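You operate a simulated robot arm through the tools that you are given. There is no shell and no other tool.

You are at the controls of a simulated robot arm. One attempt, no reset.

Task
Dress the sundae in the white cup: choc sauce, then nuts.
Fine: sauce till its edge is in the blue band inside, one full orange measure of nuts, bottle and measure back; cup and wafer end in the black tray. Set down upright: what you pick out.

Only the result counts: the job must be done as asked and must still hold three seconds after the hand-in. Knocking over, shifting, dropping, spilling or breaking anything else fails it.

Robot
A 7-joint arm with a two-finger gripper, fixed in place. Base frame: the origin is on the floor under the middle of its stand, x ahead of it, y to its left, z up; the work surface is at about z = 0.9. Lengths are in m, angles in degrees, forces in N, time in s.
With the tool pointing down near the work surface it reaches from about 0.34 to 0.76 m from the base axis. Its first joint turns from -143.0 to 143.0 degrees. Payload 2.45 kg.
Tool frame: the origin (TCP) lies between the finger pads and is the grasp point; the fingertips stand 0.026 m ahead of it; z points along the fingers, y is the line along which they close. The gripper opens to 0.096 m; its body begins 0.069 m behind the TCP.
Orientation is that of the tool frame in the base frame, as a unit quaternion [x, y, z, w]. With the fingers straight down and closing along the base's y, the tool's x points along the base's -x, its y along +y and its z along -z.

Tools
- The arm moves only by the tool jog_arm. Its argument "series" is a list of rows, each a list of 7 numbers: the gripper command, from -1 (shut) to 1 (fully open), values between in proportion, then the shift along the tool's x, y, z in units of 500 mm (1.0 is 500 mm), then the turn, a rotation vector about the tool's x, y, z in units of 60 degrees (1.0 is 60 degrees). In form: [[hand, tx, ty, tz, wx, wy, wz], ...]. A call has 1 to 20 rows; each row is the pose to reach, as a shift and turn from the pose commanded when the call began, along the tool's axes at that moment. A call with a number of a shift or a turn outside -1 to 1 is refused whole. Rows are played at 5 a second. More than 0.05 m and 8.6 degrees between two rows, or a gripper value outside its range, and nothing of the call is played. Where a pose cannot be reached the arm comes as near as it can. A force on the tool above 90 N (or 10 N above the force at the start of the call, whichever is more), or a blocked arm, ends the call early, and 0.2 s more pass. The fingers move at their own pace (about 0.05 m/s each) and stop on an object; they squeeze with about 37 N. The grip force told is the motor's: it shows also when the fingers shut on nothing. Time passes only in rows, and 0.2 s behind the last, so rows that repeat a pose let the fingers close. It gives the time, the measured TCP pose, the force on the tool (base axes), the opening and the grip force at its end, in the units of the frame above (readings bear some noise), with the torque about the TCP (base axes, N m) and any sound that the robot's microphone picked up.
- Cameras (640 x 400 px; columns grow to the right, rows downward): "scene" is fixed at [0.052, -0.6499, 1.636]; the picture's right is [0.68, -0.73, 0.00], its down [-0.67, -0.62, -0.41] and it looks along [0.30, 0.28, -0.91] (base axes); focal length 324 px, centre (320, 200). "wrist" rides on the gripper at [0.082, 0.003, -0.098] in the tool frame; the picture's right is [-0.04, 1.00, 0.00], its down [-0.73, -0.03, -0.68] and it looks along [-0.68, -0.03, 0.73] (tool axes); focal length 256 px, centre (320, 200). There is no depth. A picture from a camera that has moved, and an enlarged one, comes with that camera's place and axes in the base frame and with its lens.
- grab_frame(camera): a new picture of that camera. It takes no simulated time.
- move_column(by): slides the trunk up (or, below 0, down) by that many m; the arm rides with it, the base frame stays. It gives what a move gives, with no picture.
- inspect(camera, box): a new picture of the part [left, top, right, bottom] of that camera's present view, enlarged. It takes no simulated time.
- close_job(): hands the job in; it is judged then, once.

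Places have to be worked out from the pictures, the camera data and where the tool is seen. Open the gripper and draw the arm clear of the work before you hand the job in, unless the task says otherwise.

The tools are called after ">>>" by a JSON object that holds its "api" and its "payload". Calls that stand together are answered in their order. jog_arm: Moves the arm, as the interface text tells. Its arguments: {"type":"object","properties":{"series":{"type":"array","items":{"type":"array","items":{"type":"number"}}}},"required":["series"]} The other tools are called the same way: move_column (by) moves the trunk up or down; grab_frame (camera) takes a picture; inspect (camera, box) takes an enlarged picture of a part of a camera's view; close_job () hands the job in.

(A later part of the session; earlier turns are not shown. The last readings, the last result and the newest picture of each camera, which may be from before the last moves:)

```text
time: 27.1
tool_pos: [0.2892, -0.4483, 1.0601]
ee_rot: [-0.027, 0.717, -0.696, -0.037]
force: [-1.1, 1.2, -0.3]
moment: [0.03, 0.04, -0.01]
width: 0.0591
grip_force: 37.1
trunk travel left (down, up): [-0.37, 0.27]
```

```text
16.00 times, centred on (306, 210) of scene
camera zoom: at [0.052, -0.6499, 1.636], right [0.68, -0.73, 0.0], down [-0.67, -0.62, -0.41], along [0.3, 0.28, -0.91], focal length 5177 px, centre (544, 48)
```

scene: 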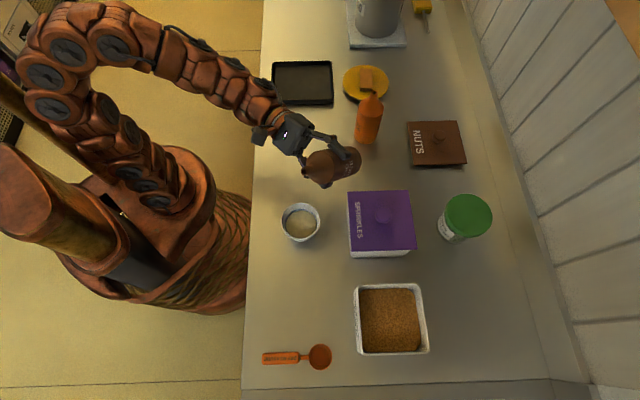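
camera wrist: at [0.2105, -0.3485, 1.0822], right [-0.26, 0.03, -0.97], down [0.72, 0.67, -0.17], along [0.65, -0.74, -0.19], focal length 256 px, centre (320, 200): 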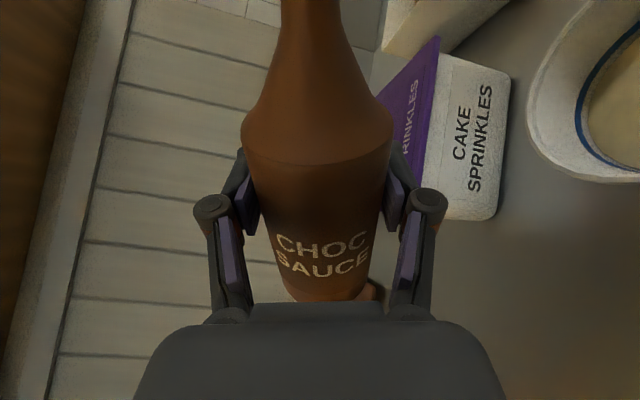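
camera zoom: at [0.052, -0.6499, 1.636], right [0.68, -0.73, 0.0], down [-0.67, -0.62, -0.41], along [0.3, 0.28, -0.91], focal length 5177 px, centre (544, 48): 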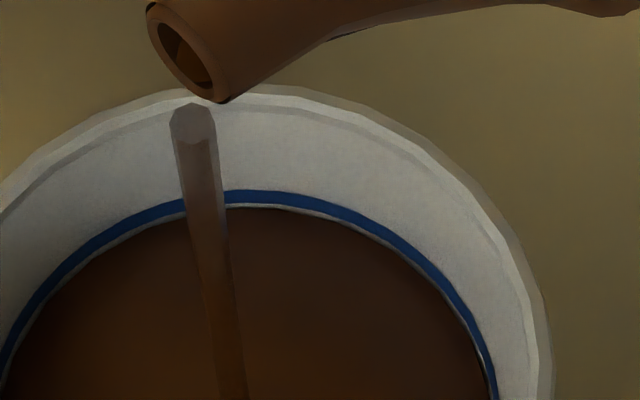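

The edge climbs about 4 px/s; it is now ≈5 px below the band's lower edge and ≈11 px below its middle. I hold another ~1.6 s.

>>> {"api": "jog_arm", "payload": {"series": [[-1, 0, 0, 0, 0, 0, 0], [-1, 0, 0, 0, 0, 0, 0], [-1, 0, 0, 0, 0, 0, 0], [-1, 0, 0, 0, 0, 0, 0], [-1, 0, 0, 0, 0, 0, 0], [-1, 0, 0, 0, 0, 0, 0], [-1, 0, 0, 0, 0, 0, 0]]}}

>>> {"api": "inspect", "payload": {"camera": "scene", "box": [285, 200, 320, 220]}}

>>> {"api": "inspect", "payload": {"camera": "scene", "box": [260, 160, 380, 250]}}

```text
time: 28.7
tool_pos: [0.2895, -0.449, 1.0594]
ee_rot: [-0.026, 0.716, -0.696, -0.036]
force: [0.3, -0.9, -0.8]
moment: [0.0, 0.03, -0.01]
width: 0.0589
grip_force: 37.1
trunk travel left (down, up): [-0.37, 0.27]
```

```text
16.00 times, centred on (302, 210) of scene
camera zoom: at [0.052, -0.6499, 1.636], right [0.68, -0.73, 0.0], down [-0.67, -0.62, -0.41], along [0.3, 0.28, -0.91], focal length 5177 px, centre (600, 40)
```

zoom: 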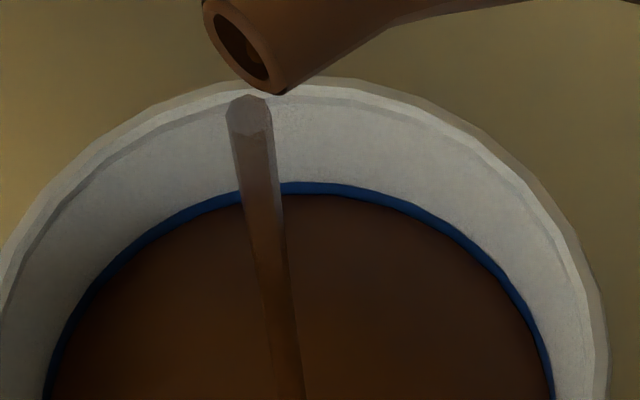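

```text
4.44 times, centred on (320, 205) of scene
camera zoom: at [0.052, -0.6499, 1.636], right [0.68, -0.73, 0.0], down [-0.67, -0.62, -0.41], along [0.3, 0.28, -0.91], focal length 1438 px, centre (320, 178)
```

zoom: 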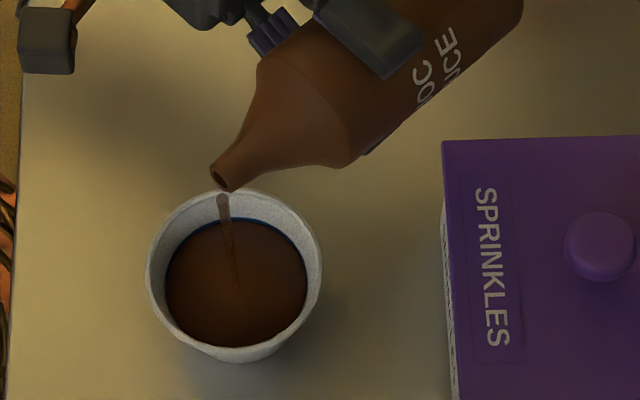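

The white gap is gone: the edge has just entered the lower part of the band (blue still ≈12 px visible). I hold about 0.8 s more to get toward mid-band.

>>> {"api": "jog_arm", "payload": {"series": [[-1, 0, 0, 0, 0, 0, 0], [-1, 0, 0, 0, 0, 0, 0], [-1, 0, 0, 0, 0, 0, 0]]}}

>>> {"api": "inspect", "payload": {"camera": "scene", "box": [285, 200, 320, 220]}}

```text
time: 29.5
tool_pos: [0.2908, -0.4491, 1.0608]
ee_rot: [-0.027, 0.716, -0.696, -0.036]
force: [-0.7, -0.1, -0.1]
moment: [-0.02, 0.01, -0.04]
width: 0.059
grip_force: 37.2
trunk travel left (down, up): [-0.37, 0.27]
```

```text
16.00 times, centred on (302, 210) of scene
camera zoom: at [0.052, -0.6499, 1.636], right [0.68, -0.73, 0.0], down [-0.67, -0.62, -0.41], along [0.3, 0.28, -0.91], focal length 5177 px, centre (600, 40)
```

zoom: 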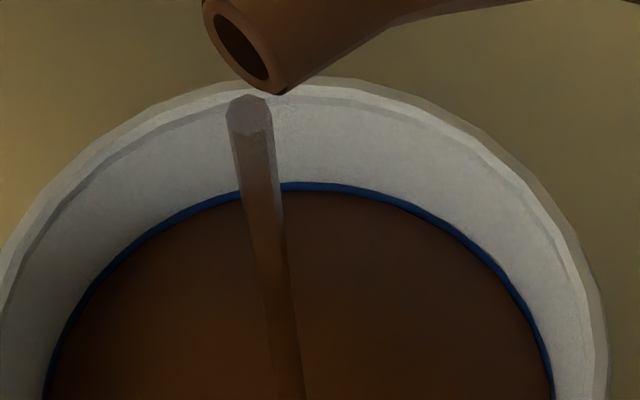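

About 8–9 px of the 13 px band still shows, so the edge is roughly a third up the band. The stream and the tilt-back will add a bit, so I tilt back now to ~60° with the tip kept over the cup.

>>> {"api": "jog_arm", "payload": {"series": [[-1, 0, 0, 0, 0, 0, -0.14], [-1, 0, 0, 0, 0, 0, -0.28], [-1, 0, 0, 0, 0, 0, -0.42], [-1, 0, 0, 0, 0, 0, -0.42]]}}

>>> {"api": "inspect", "payload": {"camera": "scene", "box": [285, 200, 320, 220]}}

>>> {"api": "inspect", "payload": {"camera": "scene", "box": [260, 160, 380, 250]}}

```text
time: 30.5
tool_pos: [0.2901, -0.4493, 1.0587]
ee_rot: [-0.183, 0.694, -0.671, -0.188]
force: [0.0, -0.2, -1.1]
moment: [-0.01, 0.04, -0.05]
width: 0.0594
grip_force: 37.4
trunk travel left (down, up): [-0.37, 0.27]
```

```text
16.00 times, centred on (302, 210) of scene
camera zoom: at [0.052, -0.6499, 1.636], right [0.68, -0.73, 0.0], down [-0.67, -0.62, -0.41], along [0.3, 0.28, -0.91], focal length 5177 px, centre (600, 40)
```

zoom: 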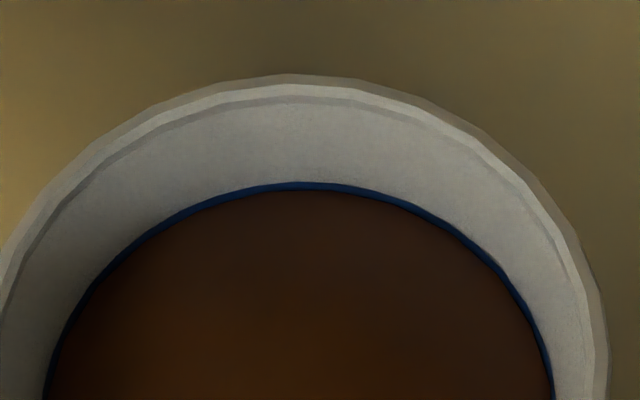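

```text
4.44 times, centred on (320, 205) of scene
camera zoom: at [0.052, -0.6499, 1.636], right [0.68, -0.73, 0.0], down [-0.67, -0.62, -0.41], along [0.3, 0.28, -0.91], focal length 1438 px, centre (320, 178)
```

zoom: 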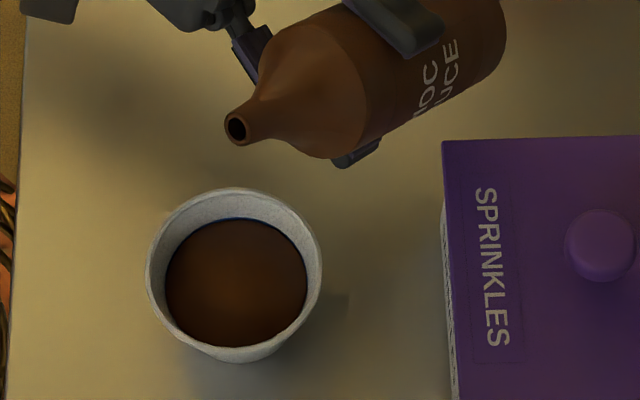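

Flow has stopped, and the sauce edge sits about 40 % up the blue band all along the visible wall. I bring the bottle back upright while raising it 4 cm.

>>> {"api": "jog_arm", "payload": {"series": [[-1, 0.013, -0.023, 0, 0, 0, -0.125], [-1, 0.026, -0.046, 0, 0, 0, -0.25], [-1, 0.0388, -0.07, 0, 0, 0, -0.375], [-1, 0.0388, -0.07, 0, 0, 0, -0.5], [-1, 0.0388, -0.07, 0, 0, 0, -0.625], [-1, 0.0388, -0.07, 0, 0, 0, -0.75], [-1, 0.0388, -0.07, 0, 0, 0, -0.875], [-1, 0.0388, -0.07, 0, 0, 0, -1.0], [-1, 0.0388, -0.07, 0, 0, 0, -1.0]]}}

>>> {"api": "inspect", "payload": {"camera": "scene", "box": [260, 140, 380, 260]}}

```text
time: 32.5
tool_pos: [0.2914, -0.4483, 1.0991]
ee_rot: [-0.506, 0.509, -0.487, -0.498]
force: [0.0, 0.5, 0.0]
moment: [0.0, -0.01, 0.01]
width: 0.059
grip_force: 36.9
trunk travel left (down, up): [-0.37, 0.27]
```

```text
3.33 times, centred on (320, 200) of scene
camera zoom: at [0.052, -0.6499, 1.636], right [0.68, -0.73, 0.0], down [-0.67, -0.62, -0.41], along [0.3, 0.28, -0.91], focal length 1078 px, centre (320, 200)
```

zoom: 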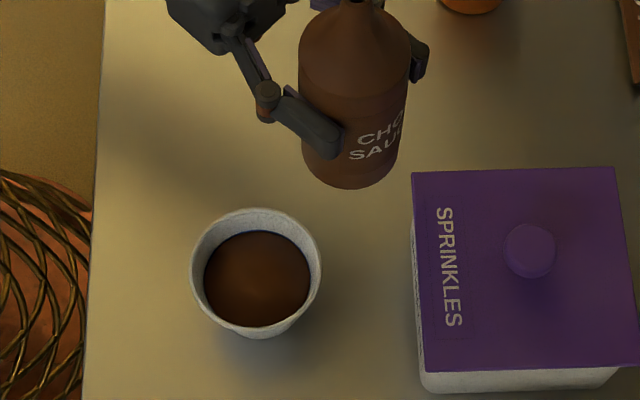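

The bottle is upright again and the counter is clean. I retrace the path back above the bottle's original spot (TCP 0.4338, −0.4638, 1.0997, original orientation).

>>> {"api": "jog_arm", "payload": {"series": [[-1, 0.0005, -0.0475, 0.0045, 0.1252, -0.0012, -0.0033], [-1, 0.001, -0.095, 0.009, 0.2505, -0.0023, -0.0066], [-1, 0.0015, -0.1425, 0.0135, 0.3757, -0.0035, -0.0099], [-1, 0.002, -0.19, 0.018, 0.5009, -0.0047, -0.0132], [-1, 0.0025, -0.2375, 0.0225, 0.6262, -0.0058, -0.0165], [-1, 0.003, -0.285, 0.027, 0.7514, -0.007, -0.0198], [-1, 0.003, -0.285, 0.027, 0.7514, -0.007, -0.0198], [-1, 0.003, -0.285, 0.027, 0.7514, -0.007, -0.0198]]}}

>>> {"api": "grab_frame", "payload": {"camera": "wrist"}}

```text
time: 34.3
tool_pos: [0.4329, -0.4665, 1.1003]
ee_rot: [0.665, -0.279, 0.637, 0.271]
force: [-0.8, 0.2, -1.9]
moment: [-0.06, -0.1, 0.03]
width: 0.0589
grip_force: 37.3
out of reach, approached as far as the arm can: row 1, 5
trunk travel left (down, up): [-0.37, 0.27]
```

```text
taken
camera wrist: at [0.3628, -0.4, 1.1848], right [-0.72, -0.7, -0.04], down [-0.48, 0.53, -0.71], along [0.51, -0.49, -0.71], focal length 256 px, centre (320, 200)
```

wrist: 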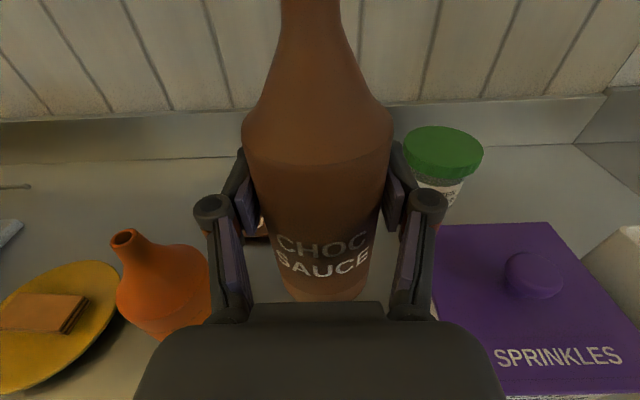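

Back above the spot within ~3 mm. I trim that small offset and lower with the trunk to just above the counter.

>>> {"api": "jog_arm", "payload": {"series": [[-1, 0, -0.005, -0.0026, 0, 0, 0], [-1, 0, -0.005, -0.0026, 0, 0, 0]]}}

>>> {"api": "move_column", "payload": {"by": -0.117}}

>>> {"api": "inspect", "payload": {"camera": "scene", "box": [320, 80, 440, 200]}}

```text
time: 34.9
tool_pos: [0.4338, -0.463, 1.1]
ee_rot: [0.664, -0.28, 0.639, 0.27]
force: [-0.3, -0.1, -0.5]
moment: [0.02, -0.02, 0.0]
width: 0.0595
grip_force: 37.0
trunk travel left (down, up): [-0.37, 0.27]
```

```text
time: 36.4
tool_pos: [0.434, -0.4631, 0.9834]
ee_rot: [0.664, -0.279, 0.64, 0.269]
force: [0.5, -0.1, 0.3]
moment: [-0.02, 0.03, -0.01]
width: 0.0591
grip_force: 36.8
trunk travel left (down, up): [-0.253, 0.387]
```

```text
3.33 times, centred on (380, 140) of scene
camera zoom: at [0.052, -0.6499, 1.636], right [0.68, -0.73, 0.0], down [-0.67, -0.62, -0.41], along [0.3, 0.28, -0.91], focal length 1078 px, centre (120, 400)
```

zoom: 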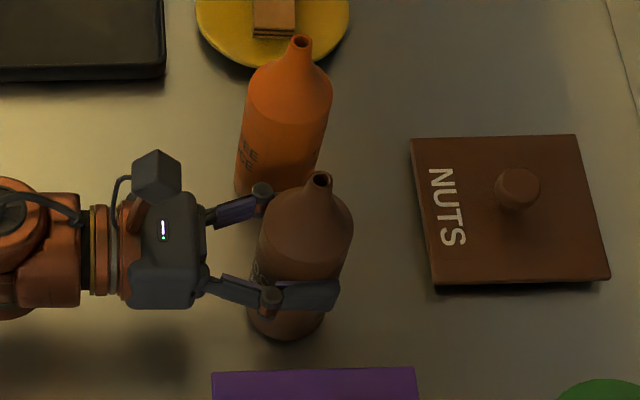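

About 3–4 mm remain. I lower the last bit gently.

>>> {"api": "move_column", "payload": {"by": -0.003}}

>>> {"api": "jog_arm", "payload": {"series": [[-1, 0, 0, 0, 0, 0, 0]]}}

```text
time: 36.9
tool_pos: [0.4339, -0.4631, 0.9808]
ee_rot: [0.664, -0.28, 0.639, 0.27]
force: [-0.5, -0.1, 2.6]
moment: [-0.04, -0.1, 0.01]
width: 0.0593
grip_force: 37.0
trunk travel left (down, up): [-0.25, 0.39]
```

```text
time: 37.3
tool_pos: [0.4335, -0.4624, 0.9812]
ee_rot: [0.664, -0.279, 0.639, 0.269]
force: [-0.2, 0.0, 5.0]
moment: [-0.01, -0.11, -0.03]
width: 0.0594
grip_force: 36.5
trunk travel left (down, up): [-0.25, 0.39]
```

The force (5 N up) shows the bottle stands on the counter. I open the fingers slowly.

>>> {"api": "jog_arm", "payload": {"series": [[0.35, 0, 0, 0, 0, 0, 0], [0.6, 0, 0, 0, 0, 0, 0], [1, 0, 0, 0, 0, 0, 0], [1, 0, 0, 0, 0, 0, 0], [1, 0, 0, 0, 0, 0, 0]]}}

>>> {"api": "grab_frame", "payload": {"camera": "wrist"}}

```text
time: 38.5
tool_pos: [0.4326, -0.4634, 0.9799]
ee_rot: [0.664, -0.28, 0.639, 0.27]
force: [0.6, 0.4, 0.6]
moment: [-0.01, 0.03, 0.0]
width: 0.0959
grip_force: 0.1
trunk travel left (down, up): [-0.25, 0.39]
```

```text
taken
camera wrist: at [0.3639, -0.3967, 1.0654], right [-0.72, -0.7, -0.04], down [-0.47, 0.53, -0.71], along [0.51, -0.49, -0.71], focal length 256 px, centre (320, 200)
```

wrist: 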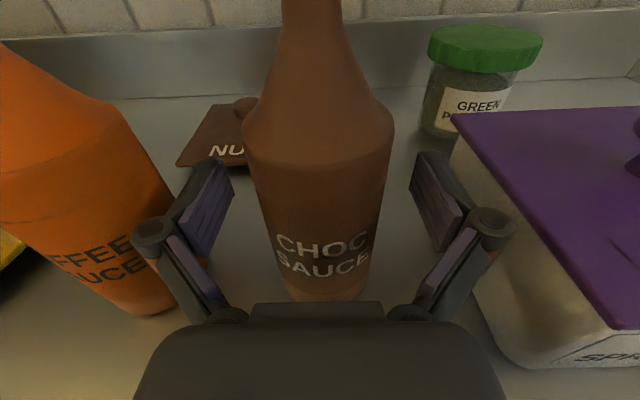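

The bottle stands free between the open fingers. I retreat straight back 9 cm.

>>> {"api": "jog_arm", "payload": {"series": [[1, 0, 0, -0.04, 0, 0, 0], [1, 0, 0, -0.08, 0, 0, 0], [1, 0, 0, -0.12, 0, 0, 0], [1, 0, 0, -0.16, 0, 0, 0], [1, 0, 0, -0.18, 0, 0, 0], [1, 0, 0, -0.18, 0, 0, 0]]}}

>>> {"api": "grab_frame", "payload": {"camera": "wrist"}}

>>> {"api": "grab_frame", "payload": {"camera": "scene"}}

```text
time: 39.5
tool_pos: [0.443, -0.3822, 0.9415]
ee_rot: [0.702, -0.259, 0.629, 0.211]
force: [-0.4, 1.0, 0.6]
moment: [0.02, 0.05, -0.13]
width: 0.0962
grip_force: 0.0
trunk travel left (down, up): [-0.25, 0.39]
stopped in row 5: the force on the tool passed its limit at 117 N (the readings are from after the stop); the commanded pose is now the measured one
```

```text
taken
camera wrist: at [0.3687, -0.3312, 1.0322], right [-0.63, -0.77, -0.07], down [-0.56, 0.52, -0.65], along [0.54, -0.37, -0.76], focal length 256 px, centre (320, 200)
```

wrist: 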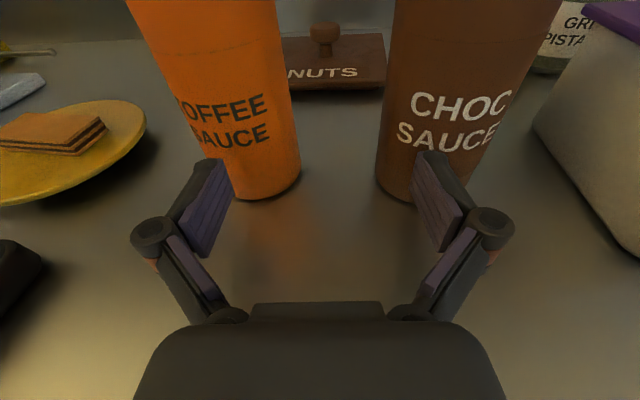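

```text
taken
```

scene: 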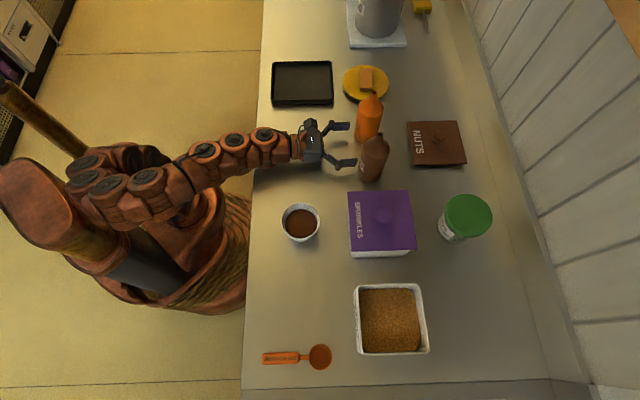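

The retreat was deflected (s≈+0.06, z≈0.94) and stopped on a force limit — the arm took a bad path near its reach limit. I check closely whether anything was moved.

>>> {"api": "inspect", "payload": {"camera": "scene", "box": [320, 80, 440, 200]}}

>>> {"api": "inspect", "payload": {"camera": "scene", "box": [250, 40, 480, 190]}}

>>> {"api": "inspect", "payload": {"camera": "scene", "box": [60, 80, 320, 280]}}

```text
3.33 times, centred on (380, 140) of scene
camera zoom: at [0.052, -0.6499, 1.636], right [0.68, -0.73, 0.0], down [-0.67, -0.62, -0.41], along [0.3, 0.28, -0.91], focal length 1078 px, centre (120, 400)
```

zoom: 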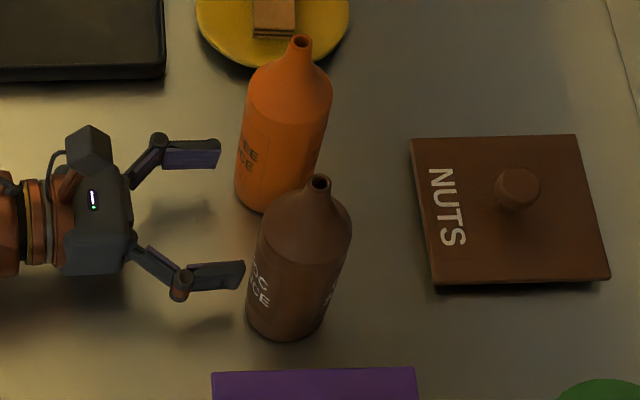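

```text
2.67 times, centred on (365, 115) of scene
camera zoom: at [0.052, -0.6499, 1.636], right [0.68, -0.73, 0.0], down [-0.67, -0.62, -0.41], along [0.3, 0.28, -0.91], focal length 863 px, centre (200, 427)
```

zoom: 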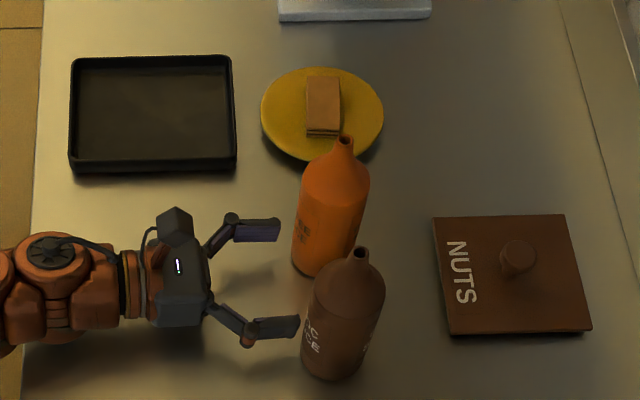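

```text
2.00 times, centred on (190, 180) of scene
camera zoom: at [0.052, -0.6499, 1.636], right [0.68, -0.73, 0.0], down [-0.67, -0.62, -0.41], along [0.3, 0.28, -0.91], focal length 647 px, centre (580, 240)
```

zoom: 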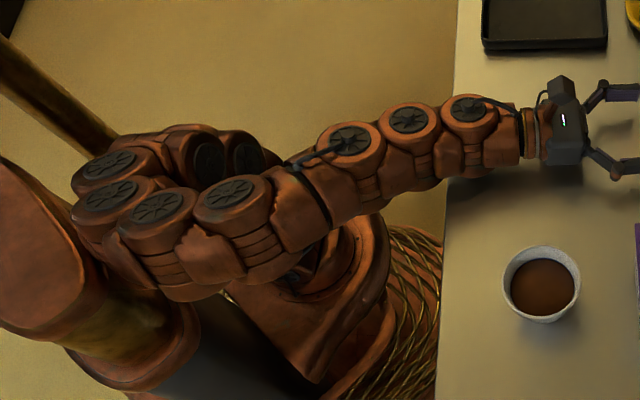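

By the comparison crops, both bottles, lid, plate and tray are where they were. The right fingertip is very near the choc bottle, so I look at it closely before moving.

>>> {"api": "inspect", "payload": {"camera": "wrist", "box": [360, 120, 520, 270]}}

>>> {"api": "inspect", "payload": {"camera": "scene", "box": [360, 140, 410, 190]}}

>>> {"api": "jog_arm", "payload": {"series": [[1, 0, 0, 0, 0, 0, 0]]}}

```text
2.67 times, centred on (440, 195) of wrist
camera zoom: at [0.3687, -0.3312, 1.0322], right [-0.63, -0.77, -0.07], down [-0.56, 0.52, -0.65], along [0.54, -0.37, -0.76], focal length 683 px, centre (0, 213)
```

zoom: 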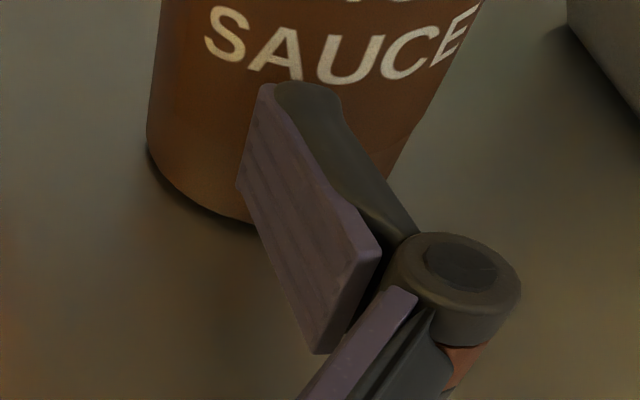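

```text
8.00 times, centred on (385, 165) of scene
camera zoom: at [0.052, -0.6499, 1.636], right [0.68, -0.73, 0.0], down [-0.67, -0.62, -0.41], along [0.3, 0.28, -0.91], focal length 2588 px, centre (-200, 480)
```

zoom: 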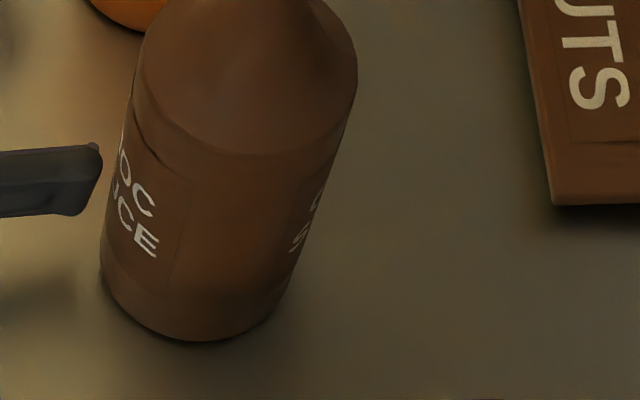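

```text
time: 39.9
tool_pos: [0.4413, -0.384, 0.9384]
ee_rot: [0.702, -0.256, 0.628, 0.216]
force: [-0.1, -0.5, -0.6]
moment: [-0.01, 0.02, 0.02]
width: 0.0962
grip_force: 0.1
trunk travel left (down, up): [-0.25, 0.39]
```

There's a small clear gap to the bottle and the forces are back to zero. I raise straight up with the trunk, away from everything.

>>> {"api": "move_column", "payload": {"by": 0.2}}

>>> {"api": "grab_frame", "payload": {"camera": "scene"}}

>>> {"api": "grab_frame", "payload": {"camera": "wrist"}}

```text
time: 42.1
tool_pos: [0.4377, -0.3869, 1.1404]
ee_rot: [0.7, -0.258, 0.628, 0.22]
force: [0.6, -0.1, 0.4]
moment: [-0.04, 0.01, 0.0]
width: 0.0961
grip_force: 0.0
trunk travel left (down, up): [-0.45, 0.19]
```

```text
taken
```

scene: 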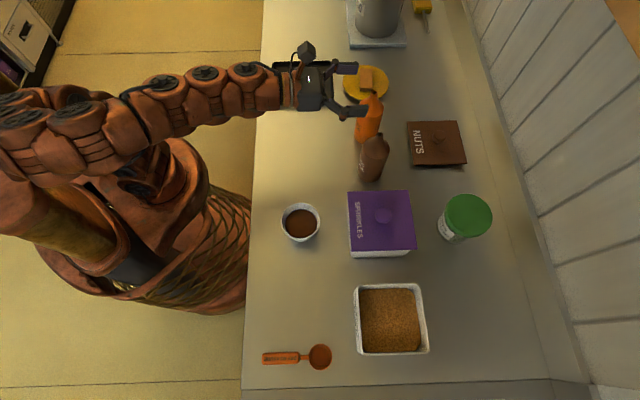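

```text
taken
camera wrist: at [0.3655, -0.3326, 1.2321], right [-0.64, -0.76, -0.06], down [-0.56, 0.51, -0.65], along [0.53, -0.39, -0.76], focal length 256 px, centre (320, 200)
```

wrist: 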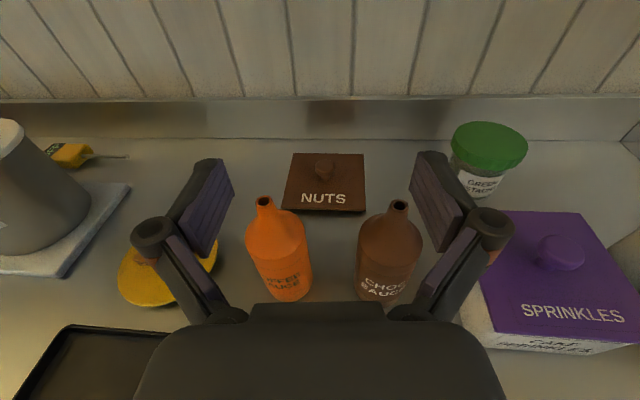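

The choc bottle is back in place, upright and free. Next the measure (bowl near p=0.511, s=−0.424; handle p≈0.40–0.47): I pitch the hand 45° down and move along the counter toward it, high up.

>>> {"api": "jog_arm", "payload": {"series": [[1, -0.0038, 0.0453, -0.0392, -0.0198, -0.1065, 0.0067], [1, -0.0076, 0.0906, -0.0785, -0.0397, -0.213, 0.0134], [1, -0.0114, 0.1359, -0.1177, -0.0595, -0.3195, 0.0201], [1, -0.0152, 0.1812, -0.1569, -0.0794, -0.426, 0.0268], [1, -0.019, 0.2265, -0.1962, -0.0992, -0.5325, 0.0335], [1, -0.0228, 0.2718, -0.2354, -0.1191, -0.6391, 0.0403], [1, -0.0228, 0.2718, -0.2354, -0.1191, -0.6391, 0.0403]]}}

>>> {"api": "grab_frame", "payload": {"camera": "scene"}}

>>> {"api": "grab_frame", "payload": {"camera": "wrist"}}

```text
time: 43.7
tool_pos: [0.259, -0.4151, 1.1396]
ee_rot: [0.847, -0.369, 0.351, 0.153]
force: [-0.2, -0.3, -1.0]
moment: [0.0, 0.01, -0.02]
width: 0.0959
grip_force: 0.1
trunk travel left (down, up): [-0.45, 0.19]
```

```text
taken
```

scene: 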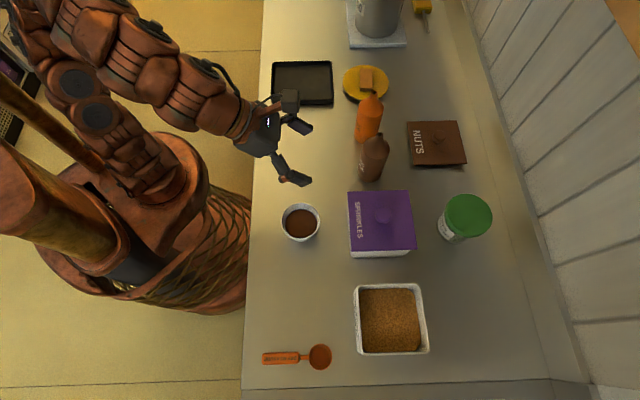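

```text
taken
camera wrist: at [0.2462, -0.4082, 1.2677], right [-0.75, -0.66, -0.03], down [-0.66, 0.75, -0.04], along [0.05, -0.01, -1.0], focal length 256 px, centre (320, 200)
```

wrist: 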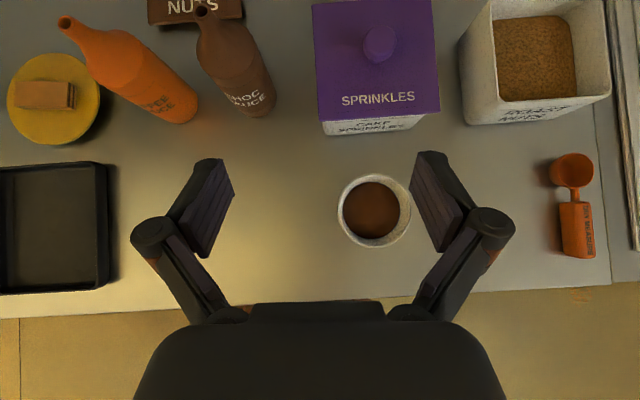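

This straight-down view refines the layout: cup rim centre ≈ (p 0.4645, s −0.152), and the measure's handle is a thick bar (~0.025 wide, ~0.02 high) lying along p at s≈−0.428. Before picking it up, I test in free space how far the hand can pitch (needed for scooping and tipping).

>>> {"api": "jog_arm", "payload": {"series": [[1, 0, 0, 0, 0, -0.133, 0], [1, 0, 0, 0, 0, -0.267, 0], [1, 0, 0, 0, 0, -0.4, 0], [1, 0, 0, 0, 0, -0.533, 0], [1, 0, 0, 0, 0, -0.667, 0], [1, 0, 0, 0, 0, -0.8, 0], [1, 0, 0, 0, 0, -0.933, 0], [1, 0, 0, 0, 0, -1, 0], [1, 0, 0, 0, 0, -1, 0]]}}

>>> {"api": "grab_frame", "payload": {"camera": "scene"}}

```text
time: 45.7
tool_pos: [0.2387, -0.3826, 1.0668]
ee_rot: [0.909, -0.396, -0.119, -0.051]
force: [0.6, 0.1, 0.0]
moment: [0.01, 0.01, -0.01]
width: 0.0959
grip_force: 0.0
out of reach, approached as far as the arm can: row 6, 7, 8, 9
trunk travel left (down, up): [-0.45, 0.19]
```

```text
taken
```

scene: 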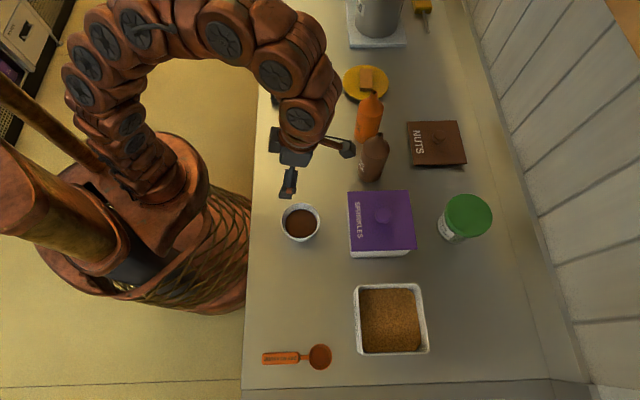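

Pitch to 105° is reachable here (the hand only sank because the trunk is low). I go back to the 45° pitch and then test rolling about the handle axis, the other way to tip the measure out.

>>> {"api": "jog_arm", "payload": {"series": [[1, -0.004, 0, -0.015, 0, 0.133, 0], [1, -0.008, 0, -0.03, 0, 0.267, 0], [1, -0.012, 0, -0.045, 0, 0.4, 0], [1, -0.016, 0, -0.06, 0, 0.533, 0], [1, -0.02, 0, -0.075, 0, 0.667, 0], [1, -0.026, 0, -0.0966, 0, 0.8, 0], [1, -0.026, 0, -0.0966, 0, 0.933, 0], [1, -0.026, 0, -0.0966, 0, 1.0, 0], [1, -0.026, 0, -0.0966, 0, 1.0, 0]]}}

>>> {"api": "jog_arm", "payload": {"series": [[1, 0, 0, 0, -0.092, 0, -0.092], [1, 0, 0, 0, -0.184, 0, -0.184], [1, 0, 0, 0, -0.276, 0, -0.276], [1, 0, 0, 0, -0.368, 0, -0.368], [1, 0, 0, 0, -0.46, 0, -0.46], [1, 0, 0, 0, -0.552, 0, -0.552], [1, 0, 0, 0, -0.644, 0, -0.644], [1, 0, 0, 0, -0.736, 0, -0.736], [1, 0, 0, 0, -0.828, 0, -0.828], [1, 0, 0, 0, -0.92, 0, -0.92], [1, 0, 0, 0, -0.92, 0, -0.92]]}}

>>> {"api": "grab_frame", "payload": {"camera": "scene"}}

```text
time: 47.7
tool_pos: [0.2413, -0.384, 1.1206]
ee_rot: [0.846, -0.369, 0.351, 0.154]
force: [0.3, 0.4, 0.2]
moment: [0.0, 0.01, -0.01]
width: 0.0961
grip_force: 0.1
trunk travel left (down, up): [-0.45, 0.19]
```

```text
time: 50.1
tool_pos: [0.2437, -0.3979, 1.136]
ee_rot: [0.77, -0.081, 0.059, 0.63]
force: [-0.2, 0.5, 0.3]
moment: [0.0, 0.01, 0.01]
width: 0.0959
grip_force: 0.0
out of reach, approached as far as the arm can: row 9, 10, 11
trunk travel left (down, up): [-0.45, 0.19]
```

```text
taken
```

scene: 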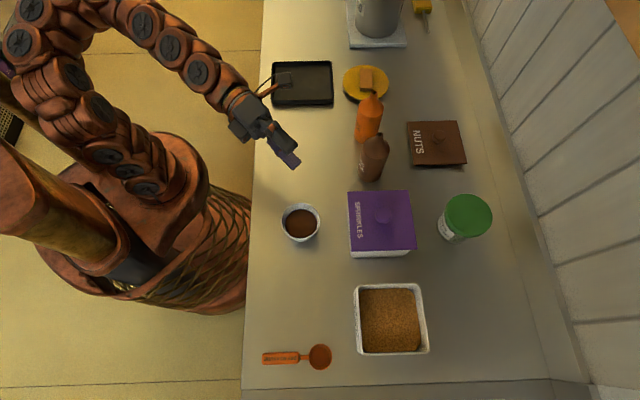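

Rolling about the handle axis reaches about 74°. I return to the 45° pitch, raise the trunk and test how far pitch can go from there.

>>> {"api": "jog_arm", "payload": {"series": [[1, 0, 0, 0, 0.092, 0, 0.092], [1, 0, 0, 0, 0.184, 0, 0.184], [1, 0, 0, 0, 0.276, 0, 0.276], [1, 0, 0, 0, 0.368, 0, 0.368], [1, 0, 0, 0, 0.46, 0, 0.46], [1, 0, 0, 0, 0.552, 0, 0.552], [1, 0, 0, 0, 0.644, 0, 0.644], [1, 0, 0, 0, 0.736, 0, 0.736], [1, 0, 0, 0, 0.828, 0, 0.828], [1, 0, 0, 0, 0.872, 0, 0.872], [1, 0, 0, 0, 0.872, 0, 0.872]]}}

>>> {"api": "move_column", "payload": {"by": 0.15}}

>>> {"api": "jog_arm", "payload": {"series": [[1, 0, 0, 0.02, 0, -0.133, 0], [1, 0, 0, 0.04, 0, -0.267, 0], [1, 0, 0, 0.06, 0, -0.4, 0], [1, 0, 0, 0.08, 0, -0.533, 0], [1, 0, 0, 0.1, 0, -0.667, 0], [1, 0, 0, 0.12, 0, -0.8, 0], [1, 0, 0, 0.12, 0, -0.933, 0], [1, 0, 0, 0.12, 0, -1, 0], [1, 0, 0, 0.12, 0, -1, 0]]}}

```text
time: 52.5
tool_pos: [0.2432, -0.3973, 1.1358]
ee_rot: [0.848, -0.369, 0.351, 0.15]
force: [0.2, 0.0, 0.1]
moment: [-0.01, -0.02, -0.01]
width: 0.0961
grip_force: 0.1
trunk travel left (down, up): [-0.45, 0.19]
```

```text
time: 54.2
tool_pos: [0.244, -0.3975, 1.2871]
ee_rot: [0.848, -0.368, 0.351, 0.15]
force: [0.6, 0.2, 0.1]
moment: [0.02, 0.03, 0.02]
width: 0.0961
grip_force: 0.0
trunk travel left (down, up): [-0.6, 0.04]
```

```text
time: 56.2
tool_pos: [0.2577, -0.4076, 1.1995]
ee_rot: [0.91, -0.394, -0.119, -0.052]
force: [-0.7, 0.0, 0.2]
moment: [0.05, -0.04, 0.03]
width: 0.0956
grip_force: 0.2
out of reach, approached as far as the arm can: row 7, 8, 9
trunk travel left (down, up): [-0.6, 0.04]
```

105° at z≈1.20 works with the trunk raised. I try 30° more while coming down 10 cm.

>>> {"api": "jog_arm", "payload": {"series": [[1, 0.013, 0, 0.048, 0, -0.1, 0], [1, 0.026, 0, 0.096, 0, -0.2, 0], [1, 0.039, 0, 0.145, 0, -0.3, 0], [1, 0.052, 0, 0.193, 0, -0.4, 0], [1, 0.052, 0, 0.193, 0, -0.5, 0], [1, 0.052, 0, 0.193, 0, -0.5, 0]]}}

>>> {"api": "grab_frame", "payload": {"camera": "scene"}}

>>> {"api": "grab_frame", "payload": {"camera": "wrist"}}

```text
time: 57.6
tool_pos: [0.2233, -0.3503, 1.0391]
ee_rot: [0.847, -0.368, -0.351, -0.154]
force: [0.6, -0.4, 0.9]
moment: [0.0, -0.02, -0.02]
width: 0.0956
grip_force: 0.0
out of reach, approached as far as the arm can: row 1, 2, 3, 4, 5, 6
trunk travel left (down, up): [-0.6, 0.04]
```

```text
taken
```

scene: 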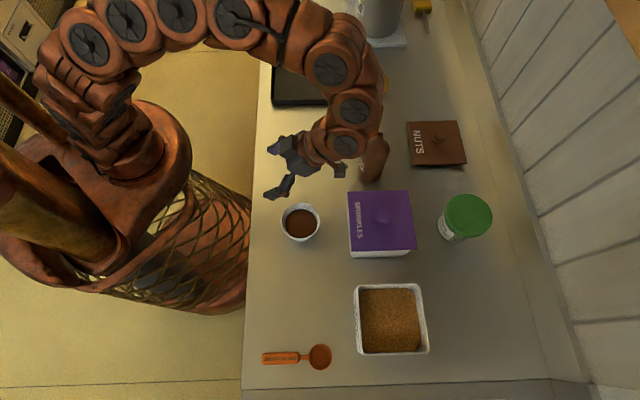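

```text
taken
camera wrist: at [0.3071, -0.444, 1.0499], right [-0.75, -0.66, 0.03], down [-0.01, 0.05, 1.0], along [-0.66, 0.75, -0.04], focal length 256 px, centre (320, 200)
```

wrist: 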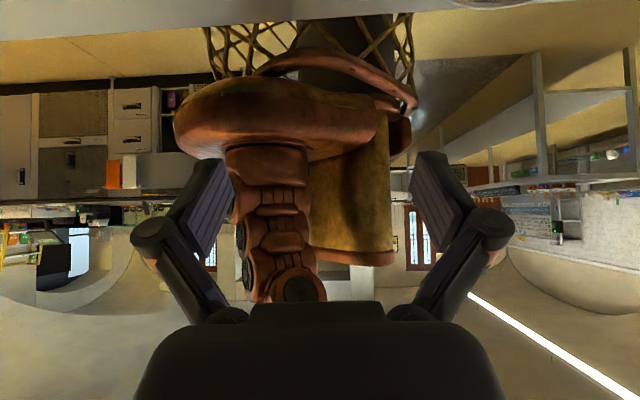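

Pitch to 135° is possible too, so tipping the measure by pitching is feasible. I return toward a 75° pitch while rising, then move over to the measure.

>>> {"api": "jog_arm", "payload": {"series": [[1, -0.02, 0, -0.02, 0, 0.125, 0], [1, -0.04, 0, -0.04, 0, 0.25, 0], [1, -0.06, 0, -0.06, 0, 0.375, 0], [1, -0.08, 0, -0.08, 0, 0.5, 0], [1, -0.1, 0, -0.1, 0, 0.625, 0], [1, -0.12, 0, -0.12, 0, 0.75, 0], [1, -0.141, 0, -0.141, 0, 0.875, 0], [1, -0.141, 0, -0.141, 0, 1.0, 0], [1, -0.141, 0, -0.141, 0, 1.0, 0]]}}

>>> {"api": "grab_frame", "payload": {"camera": "scene"}}

```text
time: 59.6
tool_pos: [0.2243, -0.3515, 1.1398]
ee_rot: [0.91, -0.395, 0.118, 0.051]
force: [0.9, 0.3, -0.3]
moment: [0.0, 0.03, -0.01]
width: 0.0958
grip_force: 0.1
trunk travel left (down, up): [-0.6, 0.04]
```

```text
taken
```

scene: 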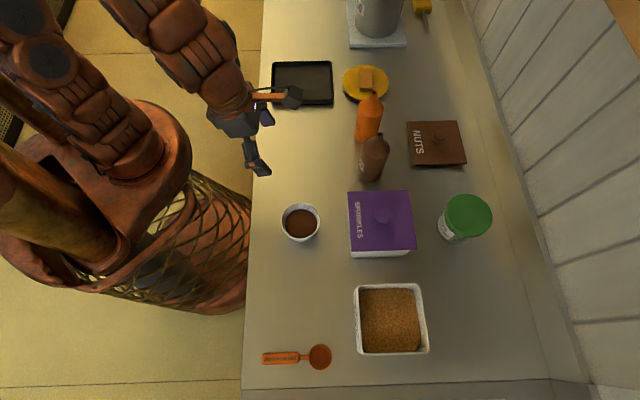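

All clear. I slide along the counter to above the measure, pitching back to 45° so the wrist camera looks straight down on it.

>>> {"api": "jog_arm", "payload": {"series": [[1, 0, 0.0885, 0, 0, 0.0625, 0], [1, 0, 0.177, 0, 0, 0.125, 0], [1, 0, 0.2655, 0, 0, 0.1875, 0], [1, 0, 0.354, 0, 0, 0.25, 0], [1, 0, 0.4425, 0, 0, 0.3125, 0], [1, 0, 0.531, 0, 0, 0.375, 0], [1, 0, 0.6195, 0, 0, 0.4375, 0], [1, 0, 0.708, 0, 0, 0.5, 0], [1, 0, 0.708, 0, 0, 0.5, 0]]}}

>>> {"api": "grab_frame", "payload": {"camera": "wrist"}}

>>> {"api": "grab_frame", "payload": {"camera": "scene"}}

```text
time: 61.6
tool_pos: [-0.0337, -0.5937, 1.1407]
ee_rot: [0.848, -0.368, 0.35, 0.15]
force: [0.1, -0.2, -0.4]
moment: [0.04, -0.01, 0.01]
width: 0.0958
grip_force: 0.1
trunk travel left (down, up): [-0.6, 0.04]
```

```text
taken
camera wrist: at [-0.0465, -0.5863, 1.2689], right [-0.75, -0.66, -0.03], down [-0.66, 0.75, -0.04], along [0.05, -0.01, -1.0], focal length 256 px, centre (320, 200)
```

wrist: 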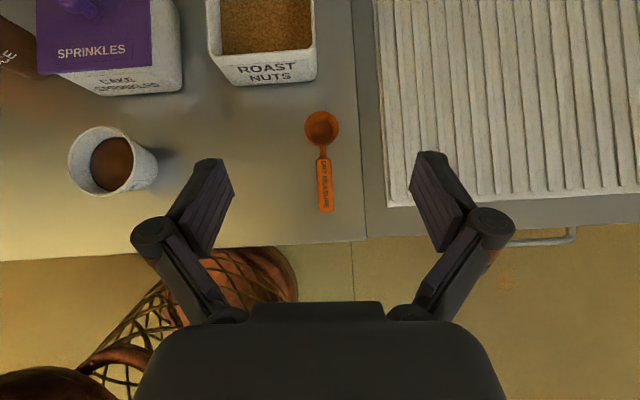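

```text
taken
```

scene: 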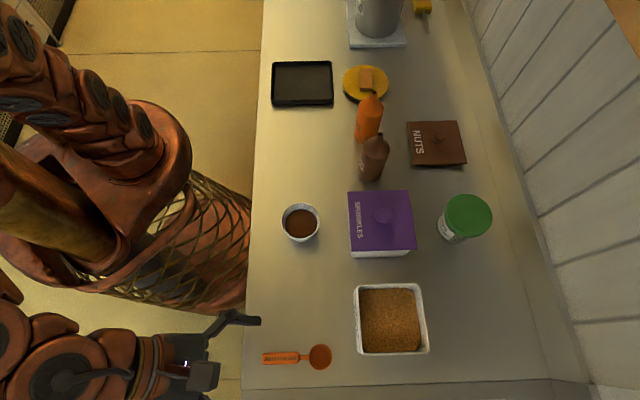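

The measure is centred under the camera: bowl ≈ (p 0.511, s −0.429), handle p 0.395–0.469 at s≈−0.4315. I zoom in for its shape and the nut box.

>>> {"api": "inspect", "payload": {"camera": "wrist", "box": [270, 90, 380, 230]}}

>>> {"api": "inspect", "payload": {"camera": "scene", "box": [250, 330, 350, 380]}}

>>> {"api": "inspect", "payload": {"camera": "wrist", "box": [190, 0, 350, 100]}}

>>> {"api": "inspect", "payload": {"camera": "scene", "box": [340, 270, 440, 370]}}

```text
2.86 times, centred on (325, 160) of wrist
camera zoom: at [-0.0465, -0.5863, 1.2689], right [-0.75, -0.66, -0.03], down [-0.66, 0.75, -0.04], along [0.05, -0.01, -1.0], focal length 731 px, centre (306, 314)
```

zoom: 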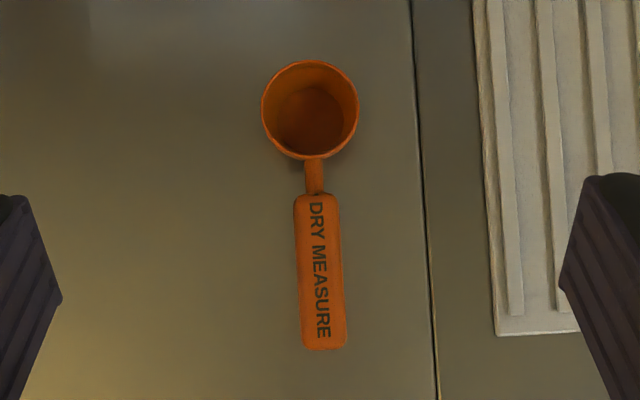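

```text
6.40 times, centred on (300, 355) of scene
camera zoom: at [0.052, -0.6499, 1.636], right [0.68, -0.73, 0.0], down [-0.67, -0.62, -0.41], along [0.3, 0.28, -0.91], focal length 2071 px, centre (448, -792)
```

zoom: 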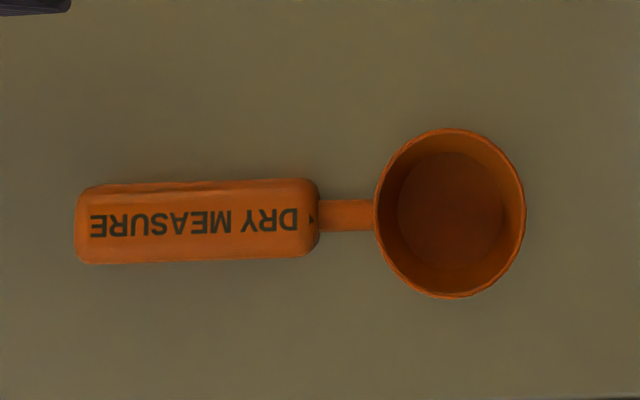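

```text
4.00 times, centred on (270, 50) of wrist
camera zoom: at [-0.0465, -0.5863, 1.2689], right [-0.75, -0.66, -0.03], down [-0.66, 0.75, -0.04], along [0.05, -0.01, -1.0], focal length 1024 px, centre (520, 800)
```

zoom: 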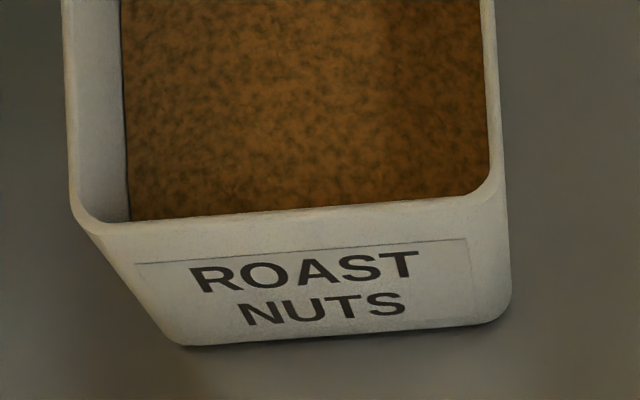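

```text
4.00 times, centred on (390, 320) of scene
camera zoom: at [0.052, -0.6499, 1.636], right [0.68, -0.73, 0.0], down [-0.67, -0.62, -0.41], along [0.3, 0.28, -0.91], focal length 1294 px, centre (40, -280)
```

zoom: 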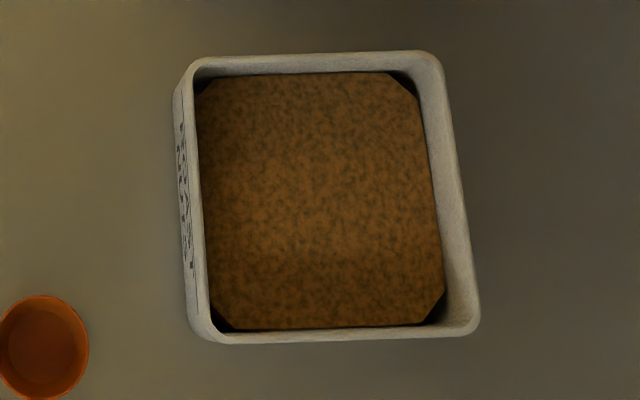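

The measure is a deep little cup with a thick handle; the nut box rim is about z≈0.98 (inner p 0.586–0.70, s −0.413…−0.298) with nuts roughly 2 cm below the rim. I flatten the hand's pitch to 25° for gripping the handle from behind and check that it's reachable here.

>>> {"api": "jog_arm", "payload": {"series": [[1, 0, 0, 0, 0, 0.111, 0], [1, 0, 0, 0, 0, 0.222, 0], [1, 0, 0, 0, 0, 0.333, 0], [1, 0, 0, 0, 0, 0.333, 0]]}}

>>> {"api": "grab_frame", "payload": {"camera": "wrist"}}

```text
time: 62.6
tool_pos: [-0.0344, -0.5925, 1.14]
ee_rot: [0.775, -0.337, 0.492, 0.212]
force: [-0.8, -0.1, -0.8]
moment: [0.02, 0.0, -0.02]
width: 0.0962
grip_force: 0.0
trunk travel left (down, up): [-0.6, 0.04]
```

```text
taken
camera wrist: at [-0.0754, -0.5545, 1.2562], right [-0.74, -0.67, -0.04], down [-0.61, 0.7, -0.38], along [0.28, -0.25, -0.93], focal length 256 px, centre (320, 200)
```

wrist: 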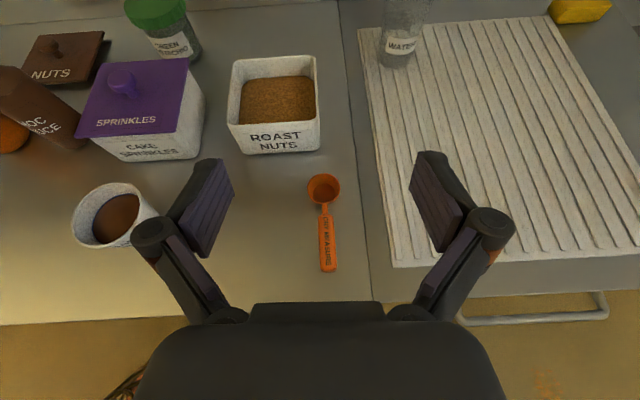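

Reachable. I narrow the opening to ~0.06 m (staying clear of the drying rack on the right), trim the position to the handle and lower the trunk to z≈0.95.

>>> {"api": "jog_arm", "payload": {"series": [[0.25, 0.004, 0.004, 0.009, 0, 0, 0], [0.25, 0.004, 0.004, 0.009, 0, 0, 0], [0.25, 0.004, 0.004, 0.009, 0, 0, 0]]}}

>>> {"api": "move_column", "payload": {"by": -0.185}}

>>> {"api": "grab_frame", "payload": {"camera": "wrist"}}

>>> {"api": "grab_frame", "payload": {"camera": "scene"}}

```text
time: 63.4
tool_pos: [-0.0313, -0.597, 1.1398]
ee_rot: [0.774, -0.336, 0.492, 0.212]
force: [-0.4, 0.0, -0.5]
moment: [0.02, 0.03, 0.01]
width: 0.0598
grip_force: 0.0
trunk travel left (down, up): [-0.6, 0.04]
```

```text
time: 65.5
tool_pos: [-0.0317, -0.5971, 0.9559]
ee_rot: [0.774, -0.338, 0.491, 0.213]
force: [0.3, -0.6, 0.5]
moment: [0.0, -0.04, -0.01]
width: 0.0599
grip_force: 0.0
trunk travel left (down, up): [-0.415, 0.225]
```

```text
taken
camera wrist: at [-0.0729, -0.5595, 1.0711], right [-0.74, -0.67, -0.04], down [-0.61, 0.7, -0.37], along [0.28, -0.25, -0.93], focal length 256 px, centre (320, 200)
```

wrist: 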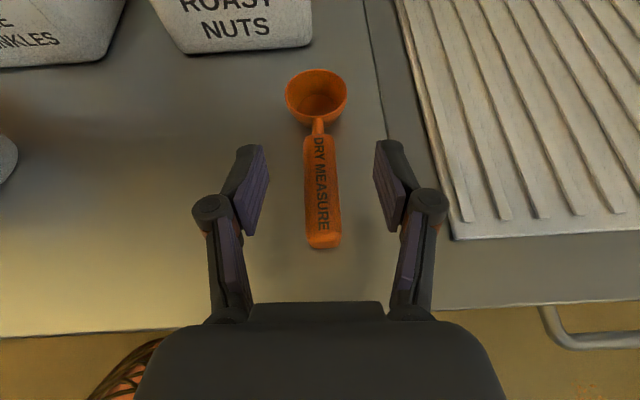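

```text
taken
```

scene: 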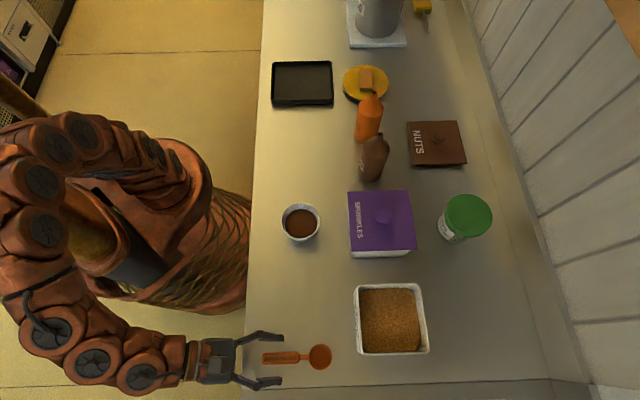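

The handle lies between the pads. I lower further in small steps, watching the force for counter contact.

>>> {"api": "move_column", "payload": {"by": -0.026}}

>>> {"api": "grab_frame", "payload": {"camera": "wrist"}}

>>> {"api": "inspect", "payload": {"camera": "scene", "box": [230, 320, 350, 395]}}

```text
time: 66.2
tool_pos: [-0.0316, -0.5979, 0.9294]
ee_rot: [0.774, -0.338, 0.491, 0.213]
force: [0.6, 1.2, -0.2]
moment: [0.0, 0.0, 0.0]
width: 0.0599
grip_force: 0.1
trunk travel left (down, up): [-0.389, 0.251]
```

```text
taken
camera wrist: at [-0.0729, -0.5595, 1.045], right [-0.74, -0.67, -0.04], down [-0.61, 0.7, -0.37], along [0.28, -0.25, -0.93], focal length 256 px, centre (320, 200)
```

wrist: 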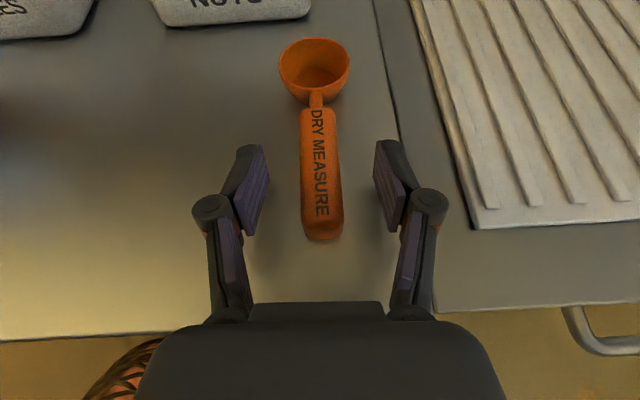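

```text
5.33 times, centred on (290, 358) of scene
camera zoom: at [0.052, -0.6499, 1.636], right [0.68, -0.73, 0.0], down [-0.67, -0.62, -0.41], along [0.3, 0.28, -0.91], focal length 1726 px, centre (480, -640)
```

zoom: 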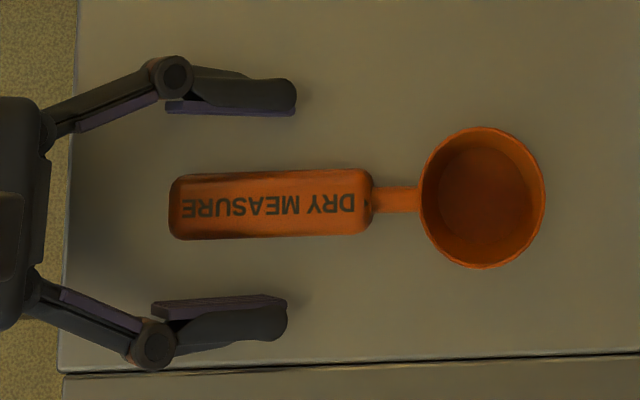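

Perfectly centred on the handle, no contact yet. I lower 4 mm, then 2 mm more, checking the force.

>>> {"api": "move_column", "payload": {"by": -0.004}}

>>> {"api": "move_column", "payload": {"by": -0.002}}

```text
time: 66.7
tool_pos: [-0.0318, -0.5987, 0.9256]
ee_rot: [0.774, -0.337, 0.492, 0.213]
force: [-0.6, -0.6, -0.3]
moment: [-0.01, -0.04, -0.01]
width: 0.0599
grip_force: 0.1
trunk travel left (down, up): [-0.385, 0.255]
```

```text
time: 67.2
tool_pos: [-0.0317, -0.5973, 0.9237]
ee_rot: [0.774, -0.336, 0.492, 0.212]
force: [0.1, -0.8, 0.3]
moment: [0.02, -0.01, -0.03]
width: 0.0601
grip_force: 0.1
trunk travel left (down, up): [-0.383, 0.257]
```

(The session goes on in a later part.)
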